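You operate a simulated robot arm through the tools that you are given. There is no shell and no other tool. Be economical: measure what you need, move in short steps, check, and stop when the job is done.

The job below is to be done with a simulated robot arm. You get a single attempt, and the scene is never put back.

TASK
The torch is dead: fit the cell with the later date and try it.
Fine: the grey cell goes into the free slot of the cell tin; cap pressed on; it has lit; tin shut.

It is judged by the outcome, as a careful person would: the job done as asked, and still so three seconds after it is handed in. It fails if anything else is knocked over, pushed out of place, dropped, spilled or broken. A push-on lid holds only when it is set on centred and level and pressed home; a screw cap is set on level and turned clockwise until tight.

THE ROBOT
A 6-joint arm with a two-finger parallel gripper, fixed in place. Base frame: the origin is at the foot of the arm, x ahead of it, y to its left, z up; the work surface is at about z = 88. Lengths are in cm, angles in rad, forces in N, time in s.
With the tool pointing down near the work surface it reaches from about 36 to 82 cm from the base axis. Its first joint turns from -2.897 to 2.897 rad. Payload 3.91 kg.
The TCP is the grasp point between the finger pads, 3 cm short of the fingertips. In the tool frame z runs along the fingers and y along their closing line. The gripper opens to 11 cm. The fingers are 2 cm wide and 1 cm thick; the gripper's body (4.8 by 11.2 cm) begins 5.5 cm behind the TCP.
Orientation is that of the tool frame in the base frame, as a unit quaternion [x, y, z, w]. With the fingers straight down and closing along the base's y, the tool's x points along the base's -x, its y along +y and its z along -z.

THE INTERFACE
- The arm moves only by the tool send_rows. Its argument "increments" is a list of rows, each a list of 7 numbers: the turn, a rotation vector about the tool's x, y, z in rad, then the shift along the tool's x, y, z in m, then the gripper command, from -1 (fully open) to 1 (shut), values between in proportion. In form: [[ax, ay, az, x, y, z, grip], ...]. A call has 1 to 20 rows; each row shifts and turns the commanded pose from where the row before left it, along the tool's axes as they then stand. A row lasts 0.2 s, in which the tool goes at most 5 cm and 0.15 rad; a call with a longer step from one row to the next is refused whole, and so is a gripper value outside its range. Where a pose cannot be reached the arm comes as near as it can. A force on the tool above 40 N (or 10 N above the force at the start of the call, whichever is more), or a blocked arm, ends the call early, and 0.2 s more pass. The fingers move at their own pace (about 4.5 cm/s each) and stop on an object; they squeeze with about 43 N. The grip force told is the motor's: it shows also when the fingers shut on nothing. Time passes only in rows, and 0.2 s behind the last, so rows that do not move let the fingers close. The reply holds the time, the measured pose of the TCP, the force on the tool along the base axes, the opening and the grip force, in the units named above and with some noise, with the torque about the TCP (base axes, N m) and any sound that the robot's microphone picked up, and new pictures: "views" is both (left out), scene, wrist or none.
- Cameras (640 x 400 px; columns grow to the right, rows downward): "scene" is fixed at [4.79, -50.1, 166.37]; the picture's right is [0.81, -0.59, 0.00], its down [-0.30, -0.41, -0.86] and it looks along [0.51, 0.70, -0.50] (base axes); focal length 336 px, centre (320, 200). "wrist" rides on the gripper at [7.7, 0.7, -11.4] in the tool frame; the picture's right is [-0.09, 1.00, 0.00], its down [-0.80, -0.07, -0.59] and it looks along [-0.59, -0.05, 0.80] (tool axes); focal length 270 px, centre (320, 200). There is no depth. A picture from a camera that has moved, and an enlarged one, comes with that camera's place and axes in the base frame and with its lens.
- slide_trunk(by): slides the trunk up (or, below 0, down) by that many cm; the arm rides with it, the base frame stays. It gives what a move gives, with no picture.
- zoom(camera, box): a new picture of the part [left, top, right, bottom] of that camera's present view, enlarged. No time passes.
- job_done(): hands the job in; it is judged then, once.

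Work in short steps. Places have to be worked out from the pictures, the camera data and where the tool is seen: move nearer, look again, correct. Check each grasp and each placing, and mend what went wrong. You have 120 turns and 200 pictures in all, those below and enlarged ones among them. Open the gripper and draw the arm clear of the work before you hand the job in, unless the task says otherwise; then end with one line.

The tools are called after ">>>" as a command line: name --pt "numbers of a row" for each row, then --argument value for the rest, lists and objects as JSON in quotes. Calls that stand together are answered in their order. send_rows: Moves the arm, as the interface text tells. Its arguments: {"type":"object","properties":{"increments":{"type":"array","items":{"type":"array","items":{"type":"number"}}},"views":{"type":"string","enum":["both","scene","wrist","none"]}},"required":["increments"]} The other tools are called the same way: slide_trunk (by) slides the trunk up or down; zoom (camera, box) takes an enlarged picture of a part of a camera's view; job_done () hands the job in.

At the start:

```text
time: 0.0
position: [32.49, 38.58, 124.03]
tool_rot: [0.0, 1.0, 0.0, -0.001]
wrist_force: [0.4, 0.0, -0.5]
ft_torque: [-0.03, 0.02, 0.03]
gripper_width: 10.99
finger_force: 0.1
trunk travel left (down, up): [-50.0, 11.0]
```

scene: 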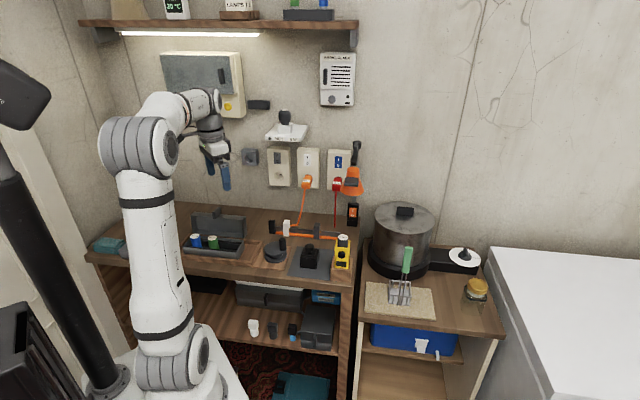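
wrist: 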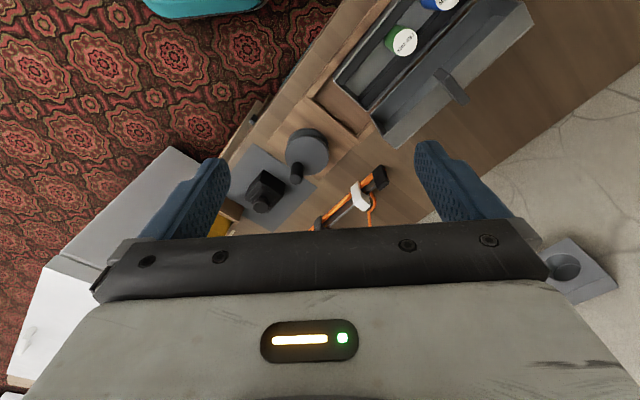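

I start by looking closer at the bench: the tin with cells, the torch, and its cap.

>>> zoom --camera "scene" --box '[170, 200, 270, 262]'

>>> zoom --camera "scene" --box '[255, 210, 365, 280]'

>>> zoom --camera "wrist" --box '[340, 0, 540, 125]'

>>> zoom --camera "wrist" --box '[210, 115, 410, 240]'

```text
6.40 times, centred on (220, 231) of scene
camera zoom: at [4.79, -50.1, 166.37], right [0.81, -0.59, 0.0], down [-0.3, -0.41, -0.86], along [0.51, 0.7, -0.5], focal length 2153 px, centre (960, 2)
```

zoom: 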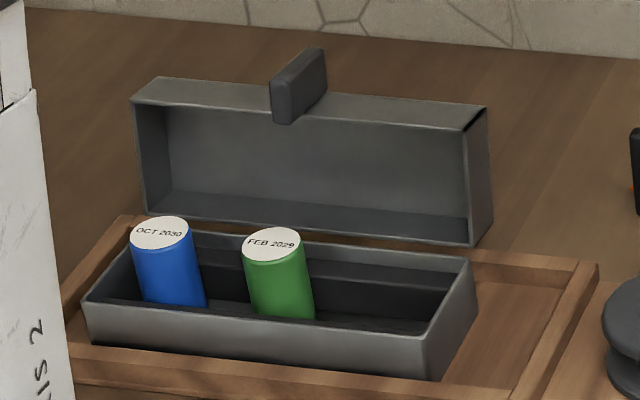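

```text
5.71 times, centred on (310, 245) of scene
camera zoom: at [4.79, -50.1, 166.37], right [0.81, -0.59, 0.0], down [-0.3, -0.41, -0.86], along [0.51, 0.7, -0.5], focal length 1922 px, centre (377, -57)
```

zoom: 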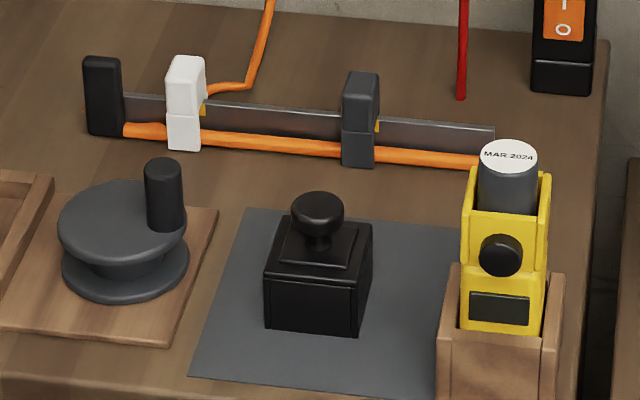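

```text
3.20 times, centred on (440, 62) of wrist
camera zoom: at [24.88, 39.25, 135.55], right [0.09, 1.0, 0.0], down [0.8, -0.07, 0.59], along [0.59, -0.05, -0.8], focal length 865 px, centre (-64, 640)
```

zoom: 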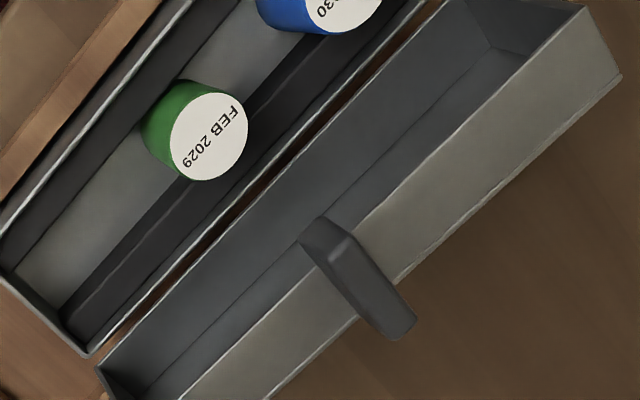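

```text
3.20 times, centred on (310, 178) of wrist
camera zoom: at [24.88, 39.25, 135.55], right [0.09, 1.0, 0.0], down [0.8, -0.07, 0.59], along [0.59, -0.05, -0.8], focal length 865 px, centre (352, 272)
```

zoom: 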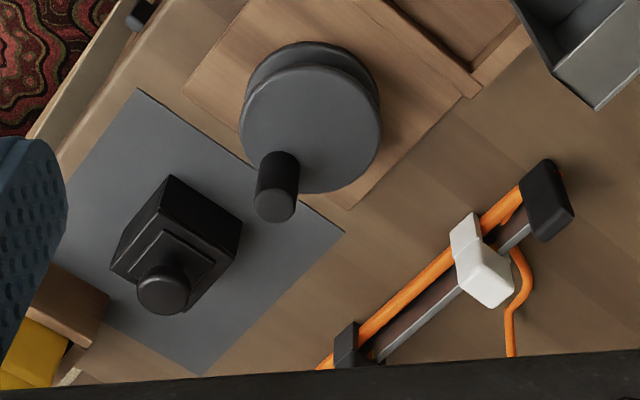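

The grey MAR 2024 cell stands in the yellow torch. The blue OCT 2030 cell is the later one, and the tin's free slot is to the right of the green cell. I move the wrist camera over the torch and cap to locate them.

>>> send_rows --pt "0 0 0 -0.021 -0.031 0 -1" --pt "0 0 0 -0.021 -0.031 0 -1" --pt "0 0 0 -0.021 -0.031 0 -1" --pt "0 0 0 -0.021 -0.031 0 -1" --pt "0 0 0 -0.021 -0.031 0 -1" --pt "0 0 0 -0.021 -0.031 0 -1" --pt "0 0 0 0 0 0 -1"

```text
time: 1.6
position: [45.1, 20.1, 124.12]
tool_rot: [0.0, 1.0, -0.001, 0.0]
wrist_force: [0.0, -0.4, -0.7]
ft_torque: [0.0, 0.05, 0.03]
gripper_width: 11.0
finger_force: 0.1
trunk travel left (down, up): [-50.0, 11.0]
camera wrist: at [37.51, 20.62, 135.46], right [0.09, 1.0, 0.0], down [0.8, -0.07, 0.59], along [0.59, -0.05, -0.8], focal length 270 px, centre (320, 200)
```

scene: 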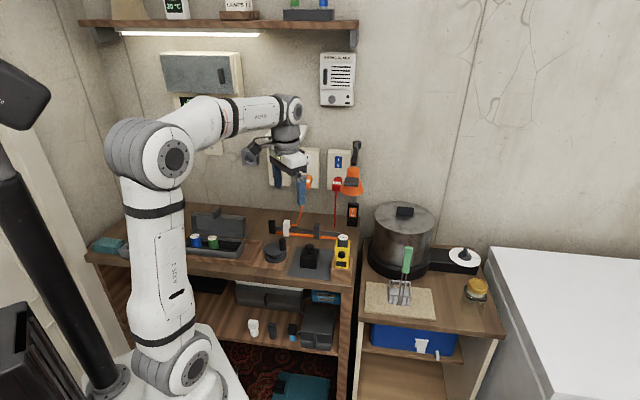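
wrist: 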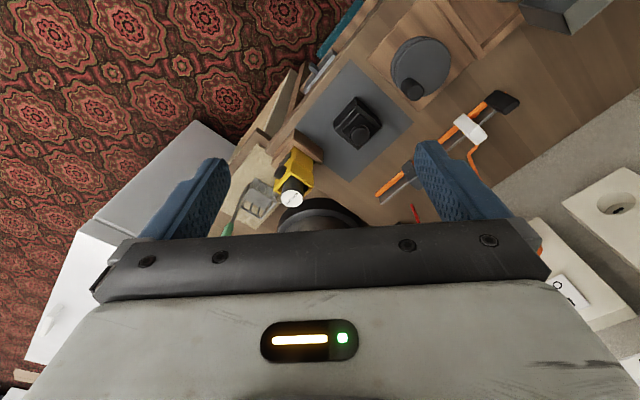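

>>> zoom --camera "wrist" --box '[260, 120, 420, 220]'

>>> zoom --camera "scene" --box '[320, 225, 368, 275]'

```text
4.00 times, centred on (340, 170) of wrist
camera zoom: at [37.51, 20.62, 135.46], right [0.09, 1.0, 0.0], down [0.8, -0.07, 0.59], along [0.59, -0.05, -0.8], focal length 1081 px, centre (240, 320)
```

zoom: 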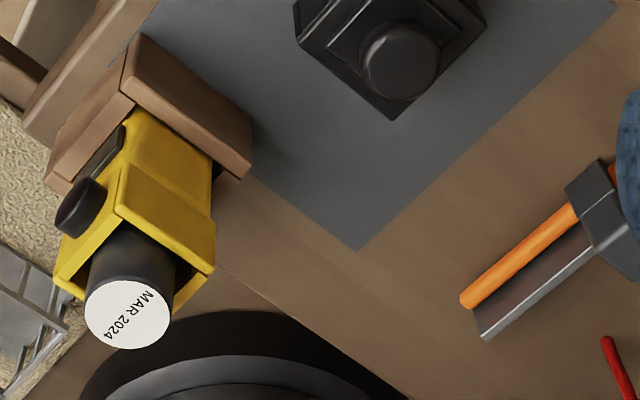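

```text
8.00 times, centred on (344, 250) of scene
camera zoom: at [4.79, -50.1, 166.37], right [0.81, -0.59, 0.0], down [-0.3, -0.41, -0.86], along [0.51, 0.7, -0.5], focal length 2691 px, centre (128, -200)
```

zoom: 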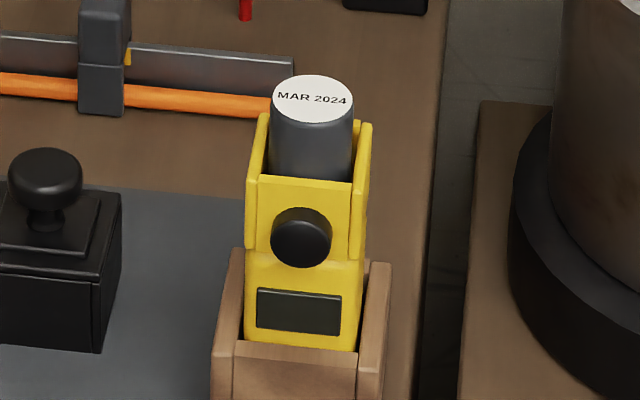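

Torch cell top is at about (60.4, 14.5, 103.8). The bench axes are turned about 37°, so I move above the torch and yaw the tool to line up with it.

>>> send_rows --pt "0 0 0 -0.03 -0.02 0.02 -1" --pt "0 0 0 -0.03 -0.02 0.02 -1" --pt "0 0 0 -0.03 -0.02 0.02 -1" --pt "0 0 0 -0.03 -0.02 0.02 -1" --pt "0 0 -0.1287 0 0 0 -1" --pt "0 0 -0.1287 0 0 0 -1" --pt "0 0 -0.1287 0 0 0 -1" --pt "0 0 -0.1287 0 0 0 -1" --pt "0 0 -0.1287 0 0 0 -1" --pt "0 0 0 0 0 0 -1"

```text
time: 3.8
position: [57.14, 12.06, 116.09]
tool_rot: [-0.317, 0.948, 0.0, 0.0]
wrist_force: [0.5, -0.2, 0.5]
ft_torque: [0.0, 0.0, 0.03]
gripper_width: 10.99
finger_force: 0.0
trunk travel left (down, up): [-50.0, 11.0]
camera wrist: at [50.66, 7.91, 127.5], right [-0.53, 0.85, 0.0], down [0.68, 0.43, 0.59], along [0.5, 0.31, -0.8], focal length 270 px, centre (320, 200)
```

scene: 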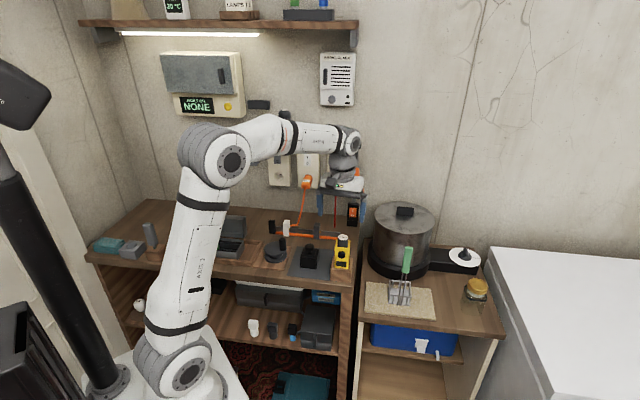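
wrist: 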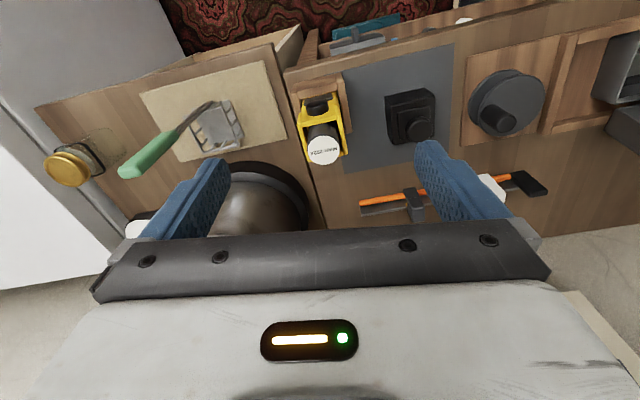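

>>> zoom --camera "wrist" --box '[280, 60, 460, 172]'

>>> zoom --camera "scene" --box '[155, 85, 265, 155]'

```text
3.56 times, centred on (370, 116) of wrist
camera zoom: at [50.66, 7.91, 127.5], right [-0.53, 0.85, 0.0], down [0.68, 0.43, 0.59], along [0.5, 0.31, -0.8], focal length 961 px, centre (142, 499)
```

zoom: 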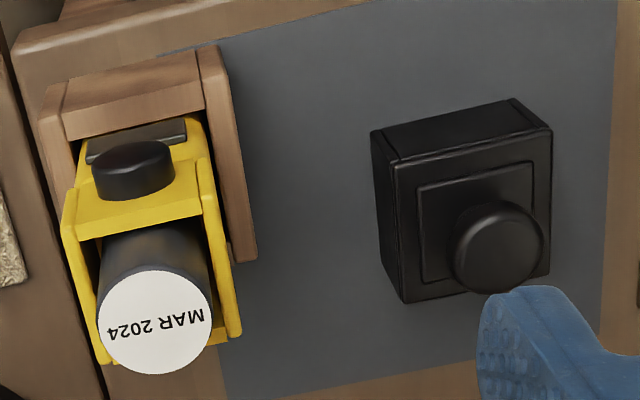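

```text
5.71 times, centred on (210, 120) of scene
camera zoom: at [4.79, -50.1, 166.37], right [0.81, -0.59, 0.0], down [-0.3, -0.41, -0.86], along [0.51, 0.7, -0.5], focal length 1922 px, centre (949, 657)
```

zoom: 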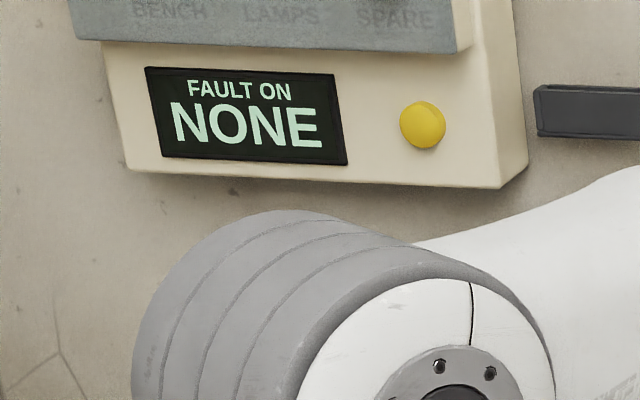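

The torch and cap look turned about 45°. I yaw a further 0.14, centre over the grey cell with the fingers part-open, and come down to about 5 cm above grasp height to check.

>>> send_rows --pt "0 0 -0.14 0 0 0 -0.1" --pt "0 0 0 -0.02 -0.003 0.0 -0.1" --pt "0 0 0 -0.0185 -0.0032 0.02 -0.1" --pt "0 0 0 0 0 0.03 -0.1" --pt "0 0 0 0 0 0.02 -0.1" --pt "0 0 0 0 0 0 -0.1"

```text
time: 5.2
position: [60.37, 14.36, 109.15]
tool_rot: [-0.382, 0.924, 0.0, 0.0]
wrist_force: [0.2, 0.4, -0.6]
ft_torque: [-0.03, 0.01, 0.03]
gripper_width: 6.09
finger_force: 0.1
trunk travel left (down, up): [-50.0, 11.0]
camera wrist: at [54.39, 9.31, 120.55], right [-0.64, 0.77, 0.0], down [0.62, 0.52, 0.59], along [0.46, 0.38, -0.8], focal length 270 px, centre (320, 200)
```

scene: 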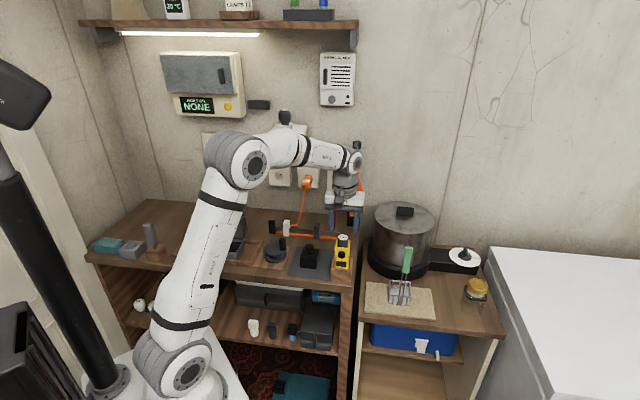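
wrist: 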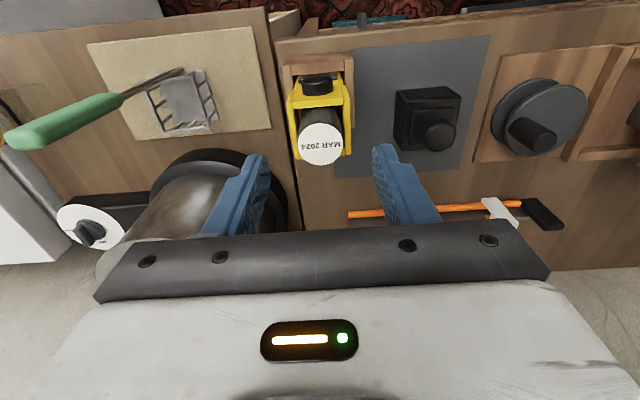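

Cell is centred under the TCP at (60.37, 14.31). I come down 4.2 cm and close.

>>> send_rows --pt "0 0 0 0 0 0.02 -0.1" --pt "0 0 0 0 0 0.015 -0.1" --pt "0 0 0 0 0 0.007 -0.1" --pt "0 0 0 0 0 0 -0.1" --pt "0 0 0 0 0 0 1" --pt "0 0 0 0 0 0 1" --pt "0 0 0 0 0 0 1" --pt "0 0 0 0 0 0 1"

```text
time: 7.0
position: [60.2, 14.27, 104.96]
tool_rot: [-0.382, 0.924, 0.001, 0.001]
wrist_force: [0.3, -0.5, -0.1]
ft_torque: [-0.01, 0.01, 0.01]
gripper_width: 3.2
finger_force: 42.8
trunk travel left (down, up): [-50.0, 11.0]
camera wrist: at [54.28, 9.31, 116.32], right [-0.64, 0.77, 0.0], down [0.62, 0.52, 0.59], along [0.46, 0.38, -0.8], focal length 270 px, centre (320, 200)
```

scene: 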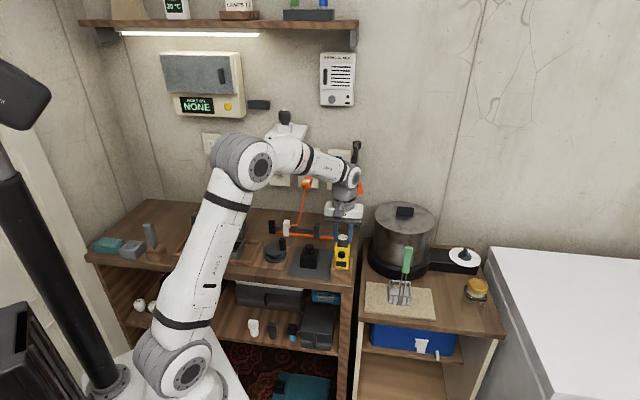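
wrist: 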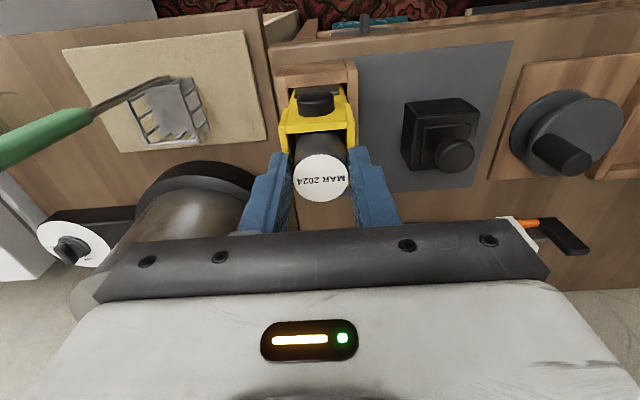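

Gripped at 3.2 cm. Lift straight up slowly.

>>> send_rows --pt "0 0 0 0 0 -0.01 1" --pt "0 0 0 0 0 -0.02 1" --pt "0 0 0 0 0 -0.03 1" --pt "0 0 0 0 0 -0.03 1" --pt "0 0 0 0 0 -0.03 1" --pt "0 0 0 0 0 0 1"

>>> zoom --camera "scene" --box '[310, 190, 374, 270]'

>>> zoom --camera "wrist" --box '[240, 40, 480, 190]'

```text
time: 8.4
position: [60.2, 14.32, 116.99]
tool_rot: [-0.382, 0.924, 0.0, 0.0]
wrist_force: [0.6, -0.1, -1.9]
ft_torque: [0.0, 0.01, -0.02]
gripper_width: 3.18
finger_force: 42.3
trunk travel left (down, up): [-50.0, 11.0]
camera wrist: at [54.38, 9.3, 128.33], right [-0.64, 0.77, 0.0], down [0.62, 0.52, 0.59], along [0.46, 0.38, -0.8], focal length 270 px, centre (320, 200)
```

scene: 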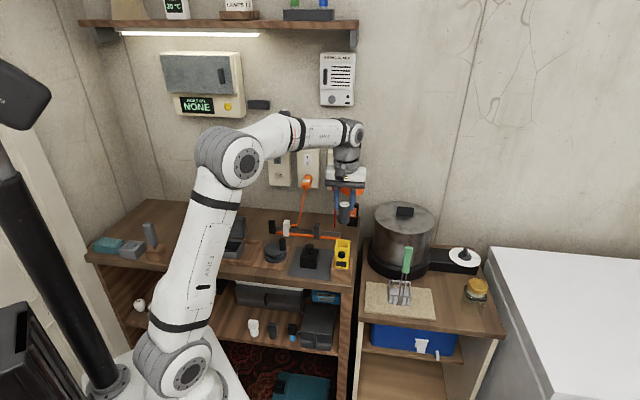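
wrist: 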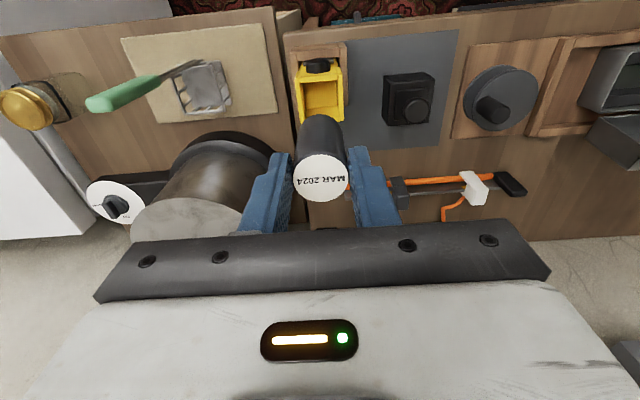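

```text
5.00 times, centred on (342, 230) of scene
camera zoom: at [4.79, -50.1, 166.37], right [0.81, -0.59, 0.0], down [-0.3, -0.41, -0.86], along [0.51, 0.7, -0.5], focal length 1682 px, centre (210, 50)
```

zoom: 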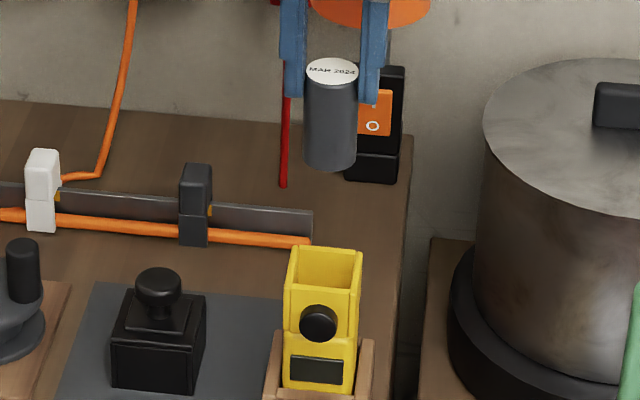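

```text
2.67 times, centred on (360, 115) of wrist
camera zoom: at [54.38, 9.3, 128.33], right [-0.64, 0.77, 0.0], down [0.62, 0.52, 0.59], along [0.46, 0.38, -0.8], focal length 721 px, centre (213, 427)
```

zoom: 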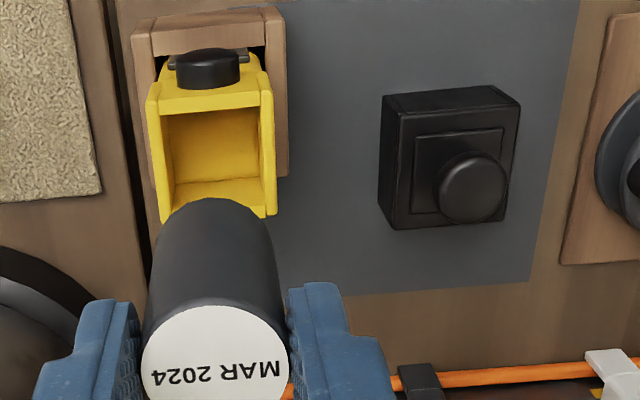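

The cell is out (about 6.2 cm long) and the torch socket is empty. I carry it at height along the bench to view the tin.

>>> send_rows --pt "0 0 0 0.002 0.02 0 1" --pt "0 0 0 0.002 0.04 0 1" --pt "0 0 0 0.002 0.04 0 1" --pt "0 0 0 0.002 0.04 0 1" --pt "0 0 0 0.002 0.04 0 1" --pt "0 0 0 0.002 0.04 0 1" --pt "0 0 0 0.002 0.04 0 1" --pt "0 0 0 0.002 0.04 0 1" --pt "0 0 0 0.002 0.04 0 1" --pt "0 0 0 0.002 0.04 0 1" --pt "0 0 0 0.002 0.04 0 1" --pt "0 0 0 0 0.04 0 1" --pt "0 0 0 0 0 0 1"

>>> zoom --camera "wrist" --box '[170, 20, 490, 220]'

```text
time: 11.2
position: [26.38, 45.27, 116.98]
tool_rot: [-0.382, 0.924, 0.0, 0.0]
wrist_force: [-1.3, -0.7, -1.0]
ft_torque: [-0.02, -0.02, -0.02]
gripper_width: 3.18
finger_force: 42.6
trunk travel left (down, up): [-50.0, 11.0]
camera wrist: at [20.39, 40.3, 128.41], right [-0.64, 0.77, 0.0], down [0.62, 0.52, 0.59], along [0.46, 0.38, -0.8], focal length 270 px, centre (320, 200)
```

scene: 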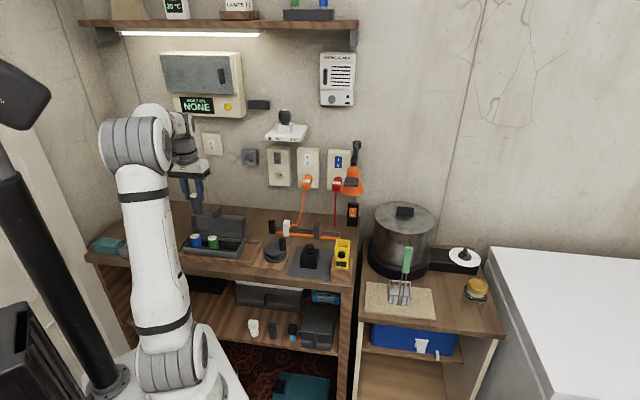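
wrist: 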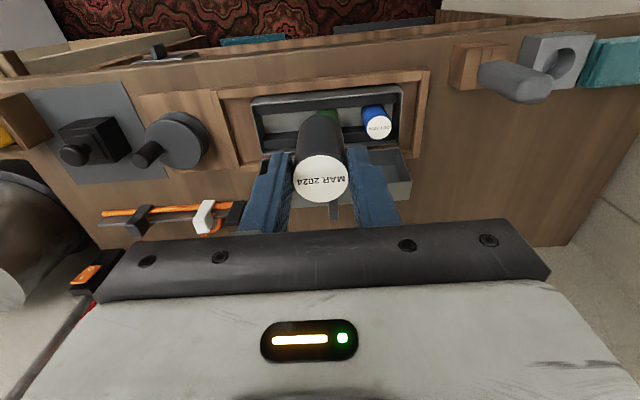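

```text
2.00 times, centred on (330, 120) of wrist
camera zoom: at [20.39, 40.3, 128.41], right [-0.64, 0.77, 0.0], down [0.62, 0.52, 0.59], along [0.46, 0.38, -0.8], focal length 541 px, centre (300, 360)
```

zoom: 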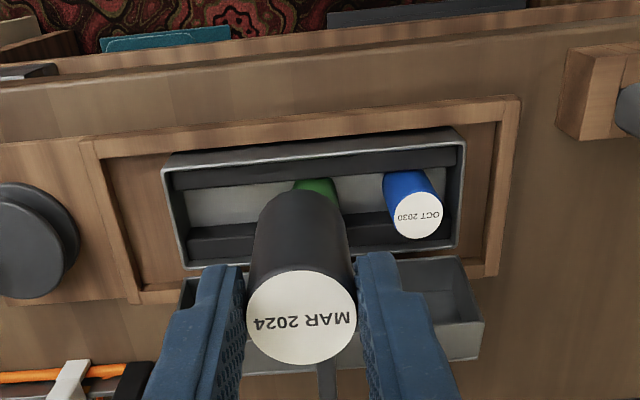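

Tin centre works out at (30.2, 49.5) with green in the middle and blue at (25.8, 54.05), so the free slot should be near (34.6, 45.0). I shift sideways so the held cell doesn't hide it, and look.

>>> send_rows --pt "0 0 0 0 -0.03 0.01 1" --pt "0 0 0 0 -0.04 0.02 1" --pt "0 0 0 0 -0.04 0.02 1" --pt "0 0 0 0 -0.03 0.01 1" --pt "0 0 0 0 0 0 1" --views "wrist"

>>> zoom --camera "wrist" --box '[320, 40, 560, 190]'

>>> zoom --camera "scene" --box '[170, 200, 266, 260]'

```text
time: 12.4
position: [36.44, 35.34, 110.97]
tool_rot: [-0.382, 0.924, -0.001, 0.0]
wrist_force: [0.2, 0.1, -0.8]
ft_torque: [0.0, -0.01, -0.02]
gripper_width: 3.2
finger_force: 43.3
trunk travel left (down, up): [-50.0, 11.0]
camera wrist: at [30.48, 30.41, 122.42], right [-0.64, 0.77, 0.0], down [0.62, 0.52, 0.59], along [0.46, 0.38, -0.8], focal length 270 px, centre (320, 200)
```

wrist: 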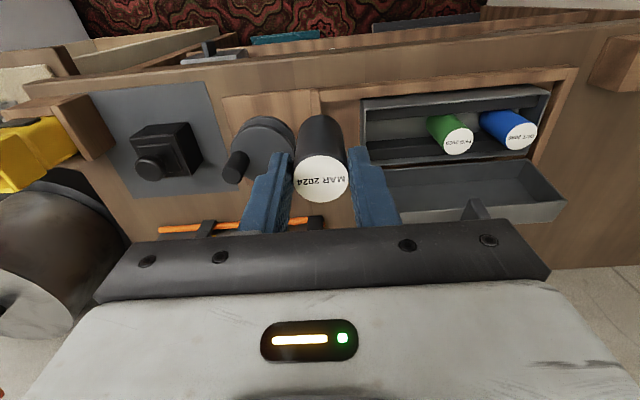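

```text
2.67 times, centred on (440, 115) of wrist
camera zoom: at [30.48, 30.41, 122.42], right [-0.64, 0.77, 0.0], down [0.62, 0.52, 0.59], along [0.46, 0.38, -0.8], focal length 721 px, centre (0, 427)
```

zoom: 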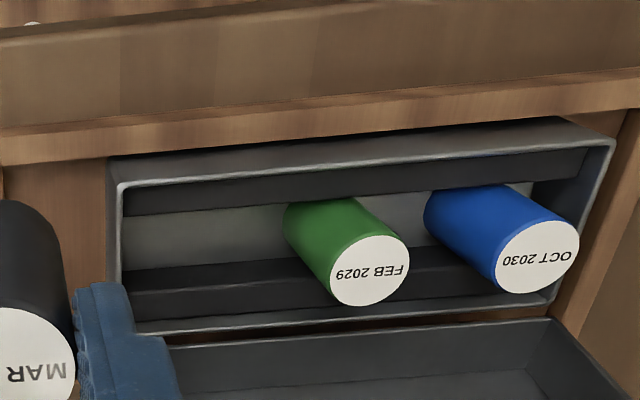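

```text
6.67 times, centred on (218, 230) of scene
camera zoom: at [4.79, -50.1, 166.37], right [0.81, -0.59, 0.0], down [-0.3, -0.41, -0.86], along [0.51, 0.7, -0.5], focal length 2243 px, centre (1000, 0)
```

zoom: 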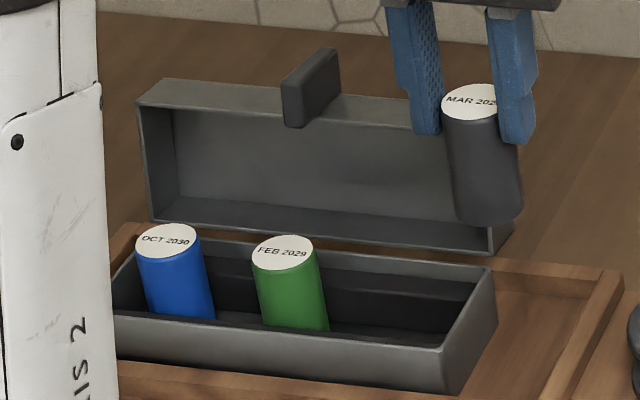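

The free space is the right-hand end of the channel, with no partitions, symmetric to blue. I move above (34.65, 44.85) and descend to just above the rim.

>>> send_rows --pt "0 0 0 -0.0135 0.02 0 1" --pt "0 0 0 -0.0137 0.02 0 1" --pt "0 0 0 -0.0137 0.02 0 1" --pt "0 0 0 -0.0136 0.02 0 1" --pt "0 0 0 0 0 0.03 1" --pt "0 0 0 0 0 0.03 1" --pt "0 0 0 0 0 0.018 1" --pt "0 0 0 0 0 0 1"

>>> zoom --camera "wrist" --box '[240, 60, 480, 210]'

>>> zoom --camera "scene" --box '[170, 195, 266, 255]'

```text
time: 14.2
position: [34.2, 44.93, 103.12]
tool_rot: [-0.382, 0.924, 0.001, 0.0]
wrist_force: [-1.1, -0.1, 0.0]
ft_torque: [0.04, 0.04, 0.01]
gripper_width: 3.16
finger_force: 42.6
trunk travel left (down, up): [-50.0, 11.0]
camera wrist: at [28.4, 39.93, 114.51], right [-0.64, 0.77, 0.0], down [0.62, 0.52, 0.59], along [0.46, 0.38, -0.8], focal length 270 px, centre (320, 200)
```

scene: 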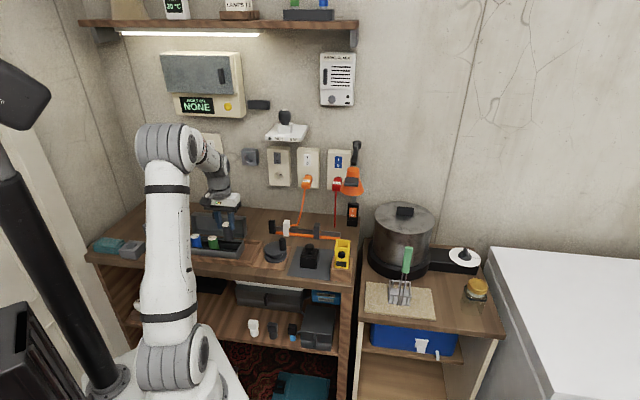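
wrist: 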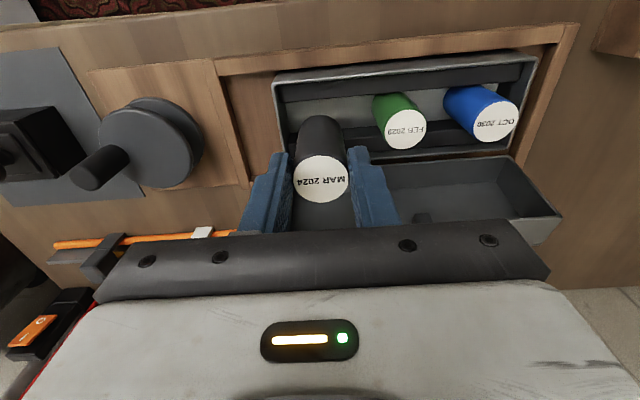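

```text
2.67 times, centred on (360, 135) of wrist
camera zoom: at [28.4, 39.93, 114.51], right [-0.64, 0.77, 0.0], down [0.62, 0.52, 0.59], along [0.46, 0.38, -0.8], focal length 721 px, centre (213, 373)
```

zoom: 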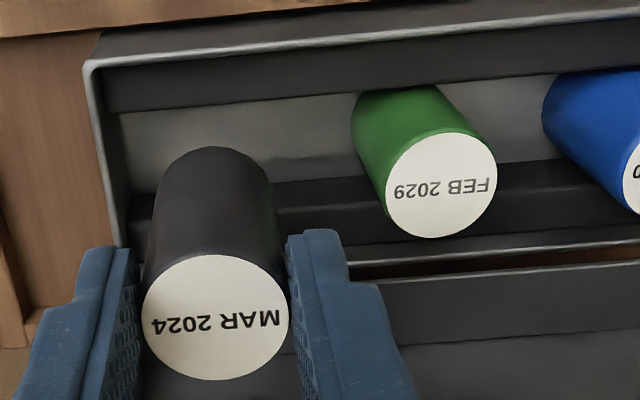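

```text
6.67 times, centred on (218, 225) of scene
camera zoom: at [4.79, -50.1, 166.37], right [0.81, -0.59, 0.0], down [-0.3, -0.41, -0.86], along [0.51, 0.7, -0.5], focal length 2243 px, centre (1000, 33)
```

zoom: 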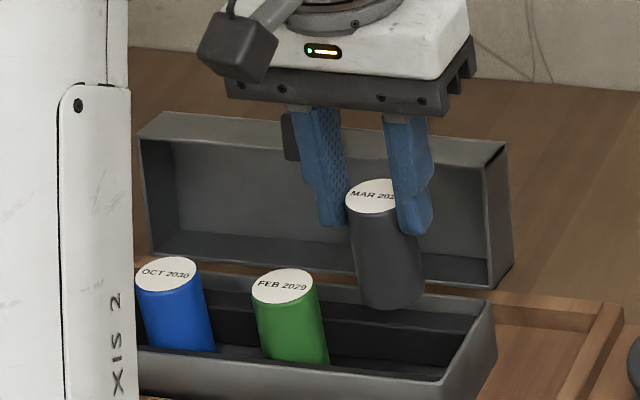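

Held cell is 6.1 cm from green and about 1.5 mm short of the channel centreline. I nudge it and lower gradually.

>>> send_rows --pt "0 0 0 -0.0015 -0.002 0 1" --pt "0 0 0 0 0 0.015 1" --pt "0 0 0 0 0 0.015 1" --pt "0 0 0 0 0 0.01 1" --pt "0 0 0 0 0 0.01 1" --pt "0 0 0 0 0 0 1"

>>> zoom --camera "wrist" --box '[240, 60, 480, 210]'

>>> zoom --camera "scene" --box '[170, 195, 266, 255]'

```text
time: 15.6
position: [34.69, 44.97, 98.07]
tool_rot: [-0.382, 0.924, 0.0, 0.001]
wrist_force: [-0.5, -0.2, -0.6]
ft_torque: [0.03, -0.01, -0.01]
gripper_width: 3.16
finger_force: 43.3
trunk travel left (down, up): [-50.0, 11.0]
camera wrist: at [28.75, 39.93, 109.51], right [-0.64, 0.77, 0.0], down [0.62, 0.52, 0.59], along [0.46, 0.38, -0.8], focal length 270 px, centre (320, 200)
```

scene: 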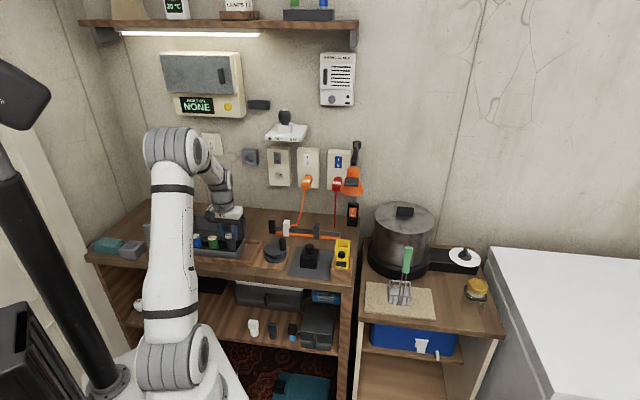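
wrist: 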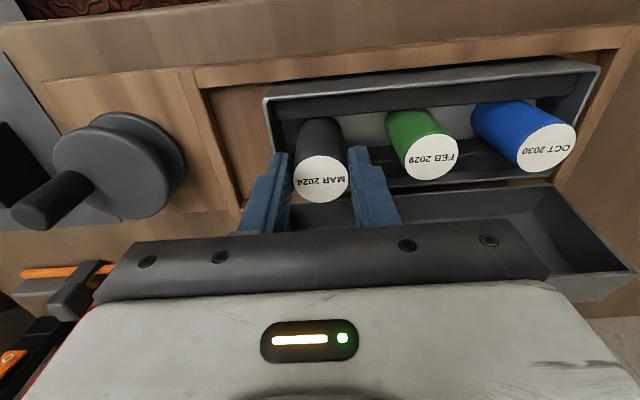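

```text
2.67 times, centred on (360, 135) of wrist
camera zoom: at [28.75, 39.93, 109.51], right [-0.64, 0.77, 0.0], down [0.62, 0.52, 0.59], along [0.46, 0.38, -0.8], focal length 721 px, centre (213, 373)
```

zoom: 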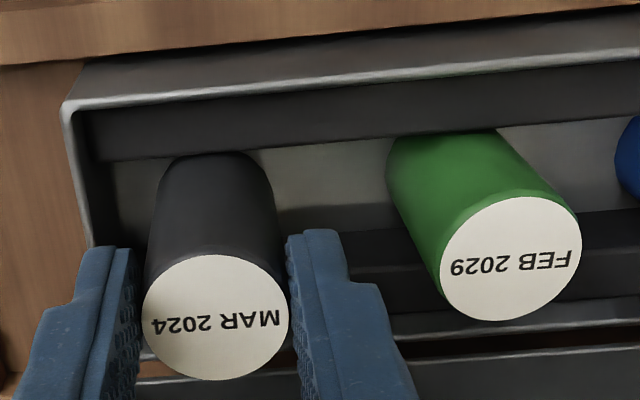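

```text
6.67 times, centred on (218, 225) of scene
camera zoom: at [4.79, -50.1, 166.37], right [0.81, -0.59, 0.0], down [-0.3, -0.41, -0.86], along [0.51, 0.7, -0.5], focal length 2243 px, centre (1000, 33)
```

zoom: 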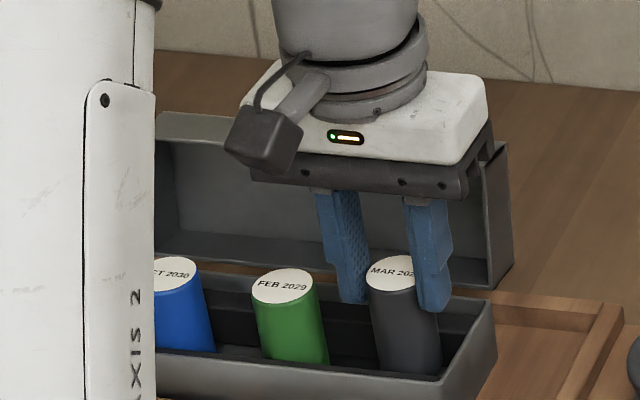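

The cell is inside the channel without contact. I lower it in small steps until it touches the floor.

>>> send_rows --pt "0 0 0 0 0 0.003 1" --pt "0 0 0 0 0 0.003 1" --pt "0 0 0 0 0 0.002 1" --pt "0 0 0 0 0 0.002 1" --pt "0 0 0 0 0 0 1" --views "none"

```text
time: 16.8
position: [34.65, 45.04, 97.07]
tool_rot: [-0.381, 0.925, 0.0, 0.0]
wrist_force: [0.0, 0.1, -0.9]
ft_torque: [0.01, -0.03, 0.02]
gripper_width: 3.19
finger_force: 42.3
trunk travel left (down, up): [-50.0, 11.0]
```

>>> send_rows --pt "0 0 0 0 0 0.001 1" --pt "0 0 0 0 0 0.001 1" --pt "0 0 0 0 0 0.001 1" --pt "0 0 0 0 0 0.001 1" --pt "0 0 0 0 0 0 1" --views "wrist"

>>> zoom --camera "scene" --box '[170, 195, 266, 255]'

```text
time: 18.0
position: [34.62, 44.95, 96.71]
tool_rot: [-0.382, 0.924, 0.0, 0.0]
wrist_force: [-0.6, 0.4, -1.6]
ft_torque: [0.01, 0.0, 0.0]
gripper_width: 3.19
finger_force: 43.2
trunk travel left (down, up): [-50.0, 11.0]
camera wrist: at [28.73, 39.93, 108.1], right [-0.64, 0.77, 0.0], down [0.62, 0.52, 0.59], along [0.46, 0.38, -0.8], focal length 270 px, centre (320, 200)
```

wrist: 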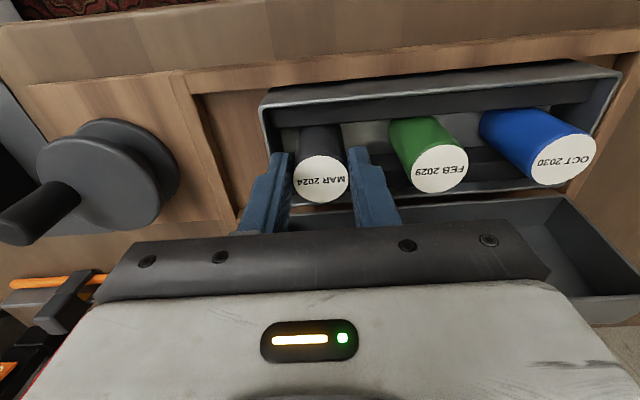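

```text
6.67 times, centred on (218, 225) of scene
camera zoom: at [4.79, -50.1, 166.37], right [0.81, -0.59, 0.0], down [-0.3, -0.41, -0.86], along [0.51, 0.7, -0.5], focal length 2243 px, centre (1000, 33)
```

zoom: 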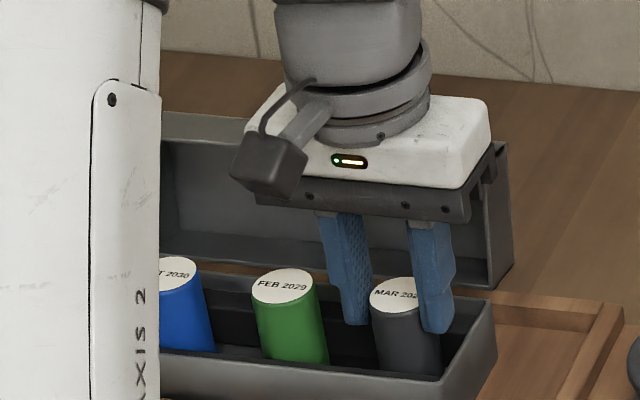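

>>> send_rows --pt "0 0 0 0 0 0.001 1" --pt "0 0 0 0 0 0.001 1" --pt "0 0 0 0 0 0.001 1" --pt "0 0 0 0 0 0 1" --views "none"

```text
time: 19.0
position: [34.65, 44.99, 96.51]
tool_rot: [-0.382, 0.924, 0.0, 0.001]
wrist_force: [0.0, 0.6, -1.8]
ft_torque: [-0.02, 0.0, 0.0]
gripper_width: 3.17
finger_force: 42.8
trunk travel left (down, up): [-50.0, 11.0]
```

>>> send_rows --pt "0 0 0 0 0 0.001 1" --pt "0 0 0 0 0 0.001 1" --pt "0 0 0 0 0 0.001 1" --pt "0 0 0 0 0 0 1" --views "wrist"

>>> zoom --camera "scene" --box '[170, 195, 266, 255]'

```text
time: 20.0
position: [34.6, 44.84, 96.39]
tool_rot: [-0.382, 0.924, 0.002, 0.002]
wrist_force: [-1.5, 4.1, 29.2]
ft_torque: [0.2, 0.09, 0.02]
gripper_width: 3.17
finger_force: 42.5
trunk travel left (down, up): [-50.0, 11.0]
camera wrist: at [28.67, 39.81, 107.74], right [-0.64, 0.77, 0.0], down [0.62, 0.51, 0.6], along [0.46, 0.38, -0.8], focal length 270 px, centre (320, 200)
```

wrist: 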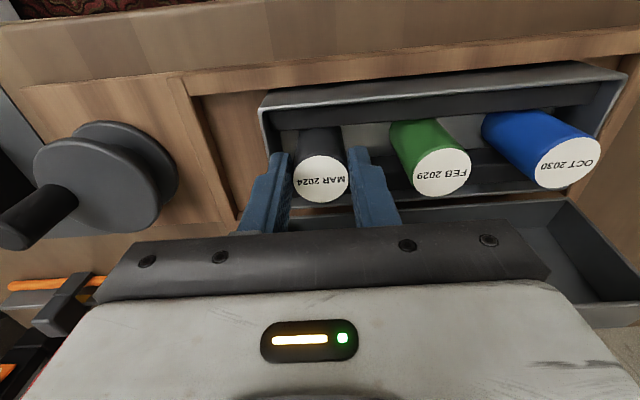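

```text
6.67 times, centred on (218, 225) of scene
camera zoom: at [4.79, -50.1, 166.37], right [0.81, -0.59, 0.0], down [-0.3, -0.41, -0.86], along [0.51, 0.7, -0.5], focal length 2243 px, centre (1000, 33)
```

zoom: 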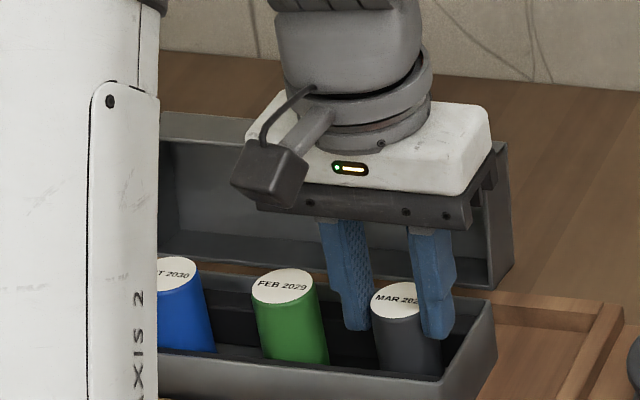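

Floor contact (29 N), cell level with its neighbours. I ease off, open to ~5 cm, and rise.

>>> send_rows --pt "0 0 0 0 0 -0.002 1" --pt "0 0 0 0 0 0 0.15" --pt "0 0 0 0 0 0 0.15" --pt "0 0 0 0 0 0 0.15" --pt "0 0 0 0 0 0 0.15" --pt "0 0 0 0 0 -0.02 0.15" --pt "0 0 0 0 0 -0.03 0.15" --pt "0 0 0 0 0 -0.03 0.15" --pt "0 0 0 0 0 0 0.15"

>>> zoom --camera "scene" --box '[170, 195, 266, 255]'

>>> zoom --camera "wrist" --box '[240, 50, 560, 250]'

```text
time: 22.0
position: [34.63, 44.9, 104.44]
tool_rot: [-0.382, 0.924, -0.001, 0.0]
wrist_force: [0.1, -0.1, 0.9]
ft_torque: [0.01, -0.01, 0.0]
gripper_width: 4.69
finger_force: 0.1
trunk travel left (down, up): [-50.0, 11.0]
camera wrist: at [28.74, 39.88, 115.77], right [-0.64, 0.77, 0.0], down [0.62, 0.52, 0.59], along [0.46, 0.38, -0.8], focal length 270 px, centre (320, 200)
```

scene: 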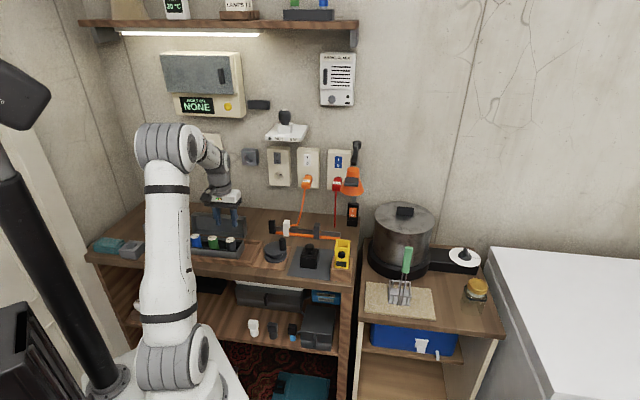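
wrist: 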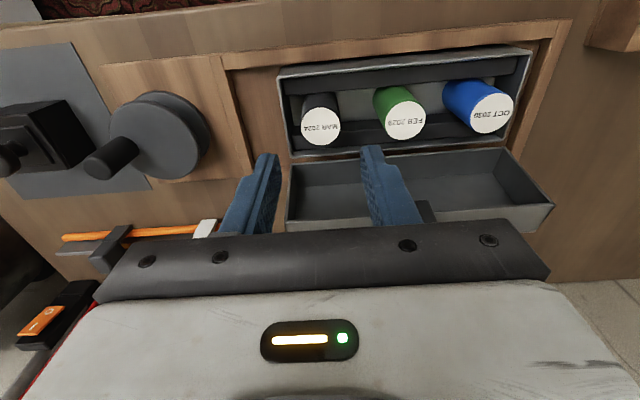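

```text
6.67 times, centred on (218, 225) of scene
camera zoom: at [4.79, -50.1, 166.37], right [0.81, -0.59, 0.0], down [-0.3, -0.41, -0.86], along [0.51, 0.7, -0.5], focal length 2243 px, centre (1000, 33)
```

zoom: 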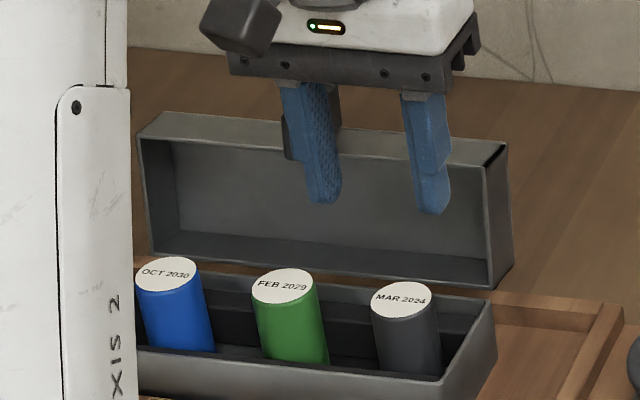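

```text
2.00 times, centred on (400, 150) of wrist
camera zoom: at [28.74, 39.88, 115.77], right [-0.64, 0.77, 0.0], down [0.62, 0.52, 0.59], along [0.46, 0.38, -0.8], focal length 541 px, centre (160, 300)
```

zoom: 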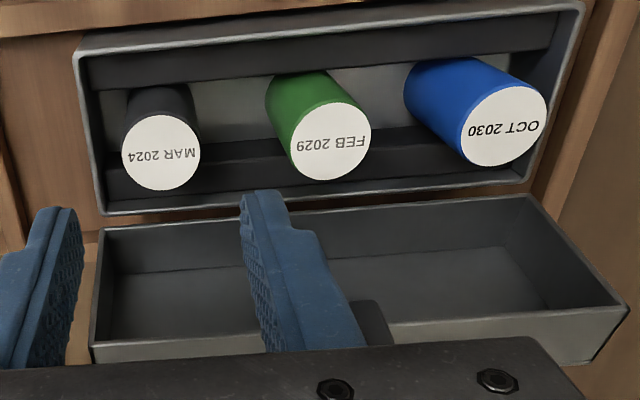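

Grey cell stands properly in the free slot. Next blue at about (25.8, 54.15): I move over it and check.

>>> send_rows --pt "0 0 0 -0.0005 0.032 0 0.1" --pt "0 0 0 -0.0005 0.032 0 0.1" --pt "0 0 0 -0.0005 0.032 0 0.1" --pt "0 0 0 -0.0005 0.032 0 0.1" --pt "0 0 0 0 0 0.03 0.1" --pt "0 0 0 0 0 0 0.1" --views "wrist"

>>> zoom --camera "wrist" --box '[200, 60, 440, 210]'

```text
time: 23.4
position: [25.55, 54.1, 101.35]
tool_rot: [-0.382, 0.924, -0.001, 0.0]
wrist_force: [0.4, 0.0, 0.0]
ft_torque: [-0.01, -0.01, -0.04]
gripper_width: 4.95
finger_force: 0.1
trunk travel left (down, up): [-50.0, 11.0]
camera wrist: at [19.77, 49.11, 112.74], right [-0.64, 0.77, 0.0], down [0.62, 0.52, 0.59], along [0.46, 0.38, -0.8], focal length 270 px, centre (320, 200)
```

wrist: 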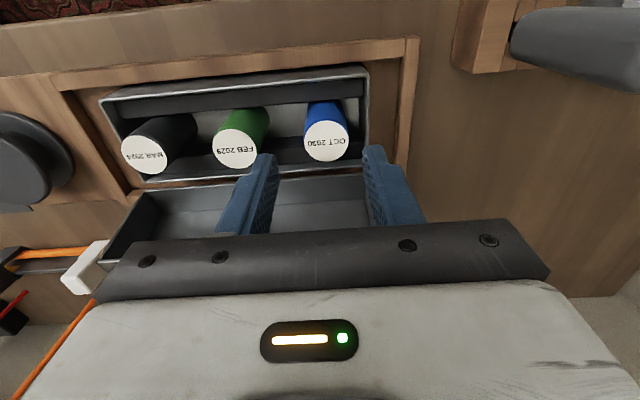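

```text
2.67 times, centred on (320, 135) of wrist
camera zoom: at [19.77, 49.11, 112.74], right [-0.64, 0.77, 0.0], down [0.62, 0.52, 0.59], along [0.46, 0.38, -0.8], focal length 721 px, centre (320, 373)
```

zoom: 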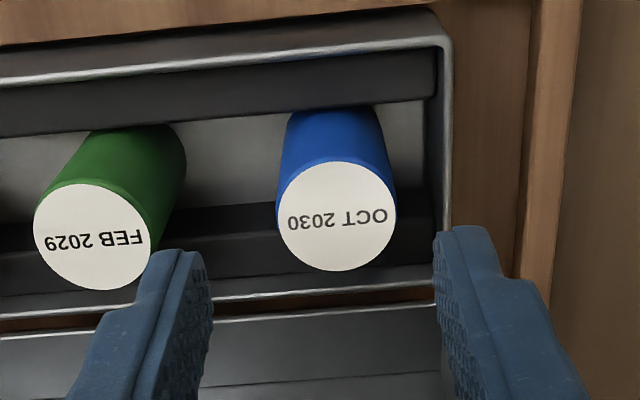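

>>> send_rows --pt "0 0 0 -0.001 0.0018 0 0.1" --pt "0 0 0 0 0 0.02 0.1" --pt "0 0 0 0 0 0.015 0.1" --pt "0 0 0 0 0 0.012 0.1" --pt "0 0 0 0 0 0 0.1" --pt "0 0 0 0 0 0 1" --pt "0 0 0 0 0 0 1" --pt "0 0 0 0 0 0 1" --pt "0 0 0 0 0 0 1"

>>> zoom --camera "wrist" --box '[200, 60, 440, 210]'

```text
time: 25.4
position: [25.8, 54.29, 96.64]
tool_rot: [-0.381, 0.924, 0.0, 0.0]
wrist_force: [-1.1, 0.3, 0.1]
ft_torque: [-0.01, 0.03, 0.02]
gripper_width: 3.18
finger_force: 43.1
trunk travel left (down, up): [-50.0, 11.0]
camera wrist: at [19.85, 49.4, 108.06], right [-0.64, 0.77, 0.0], down [0.62, 0.52, 0.59], along [0.46, 0.38, -0.8], focal length 270 px, centre (320, 200)
```

scene: 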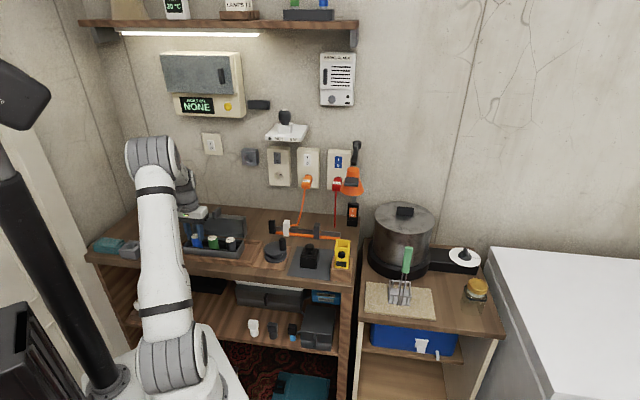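
wrist: 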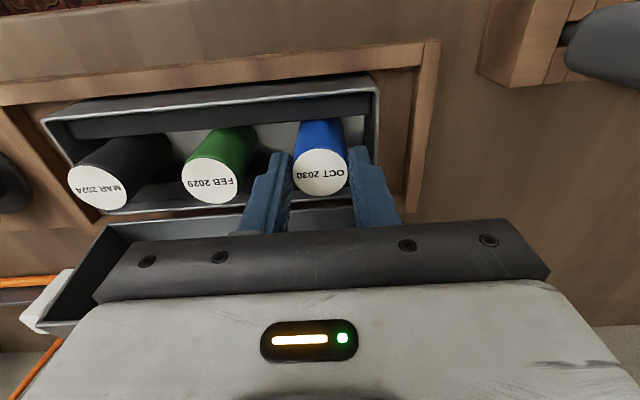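

```text
2.67 times, centred on (320, 135) of wrist
camera zoom: at [19.85, 49.4, 108.06], right [-0.64, 0.77, 0.0], down [0.62, 0.52, 0.59], along [0.46, 0.38, -0.8], focal length 721 px, centre (320, 373)
```

zoom: 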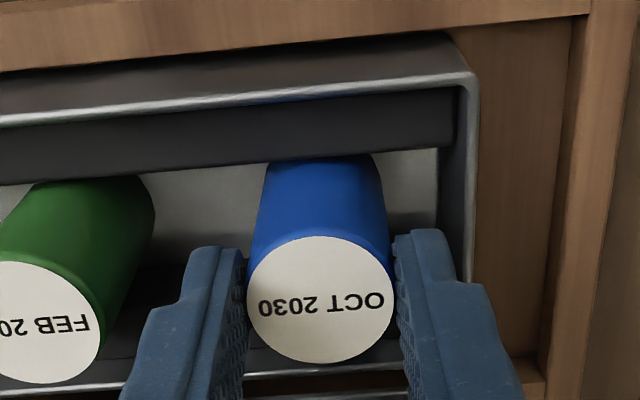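

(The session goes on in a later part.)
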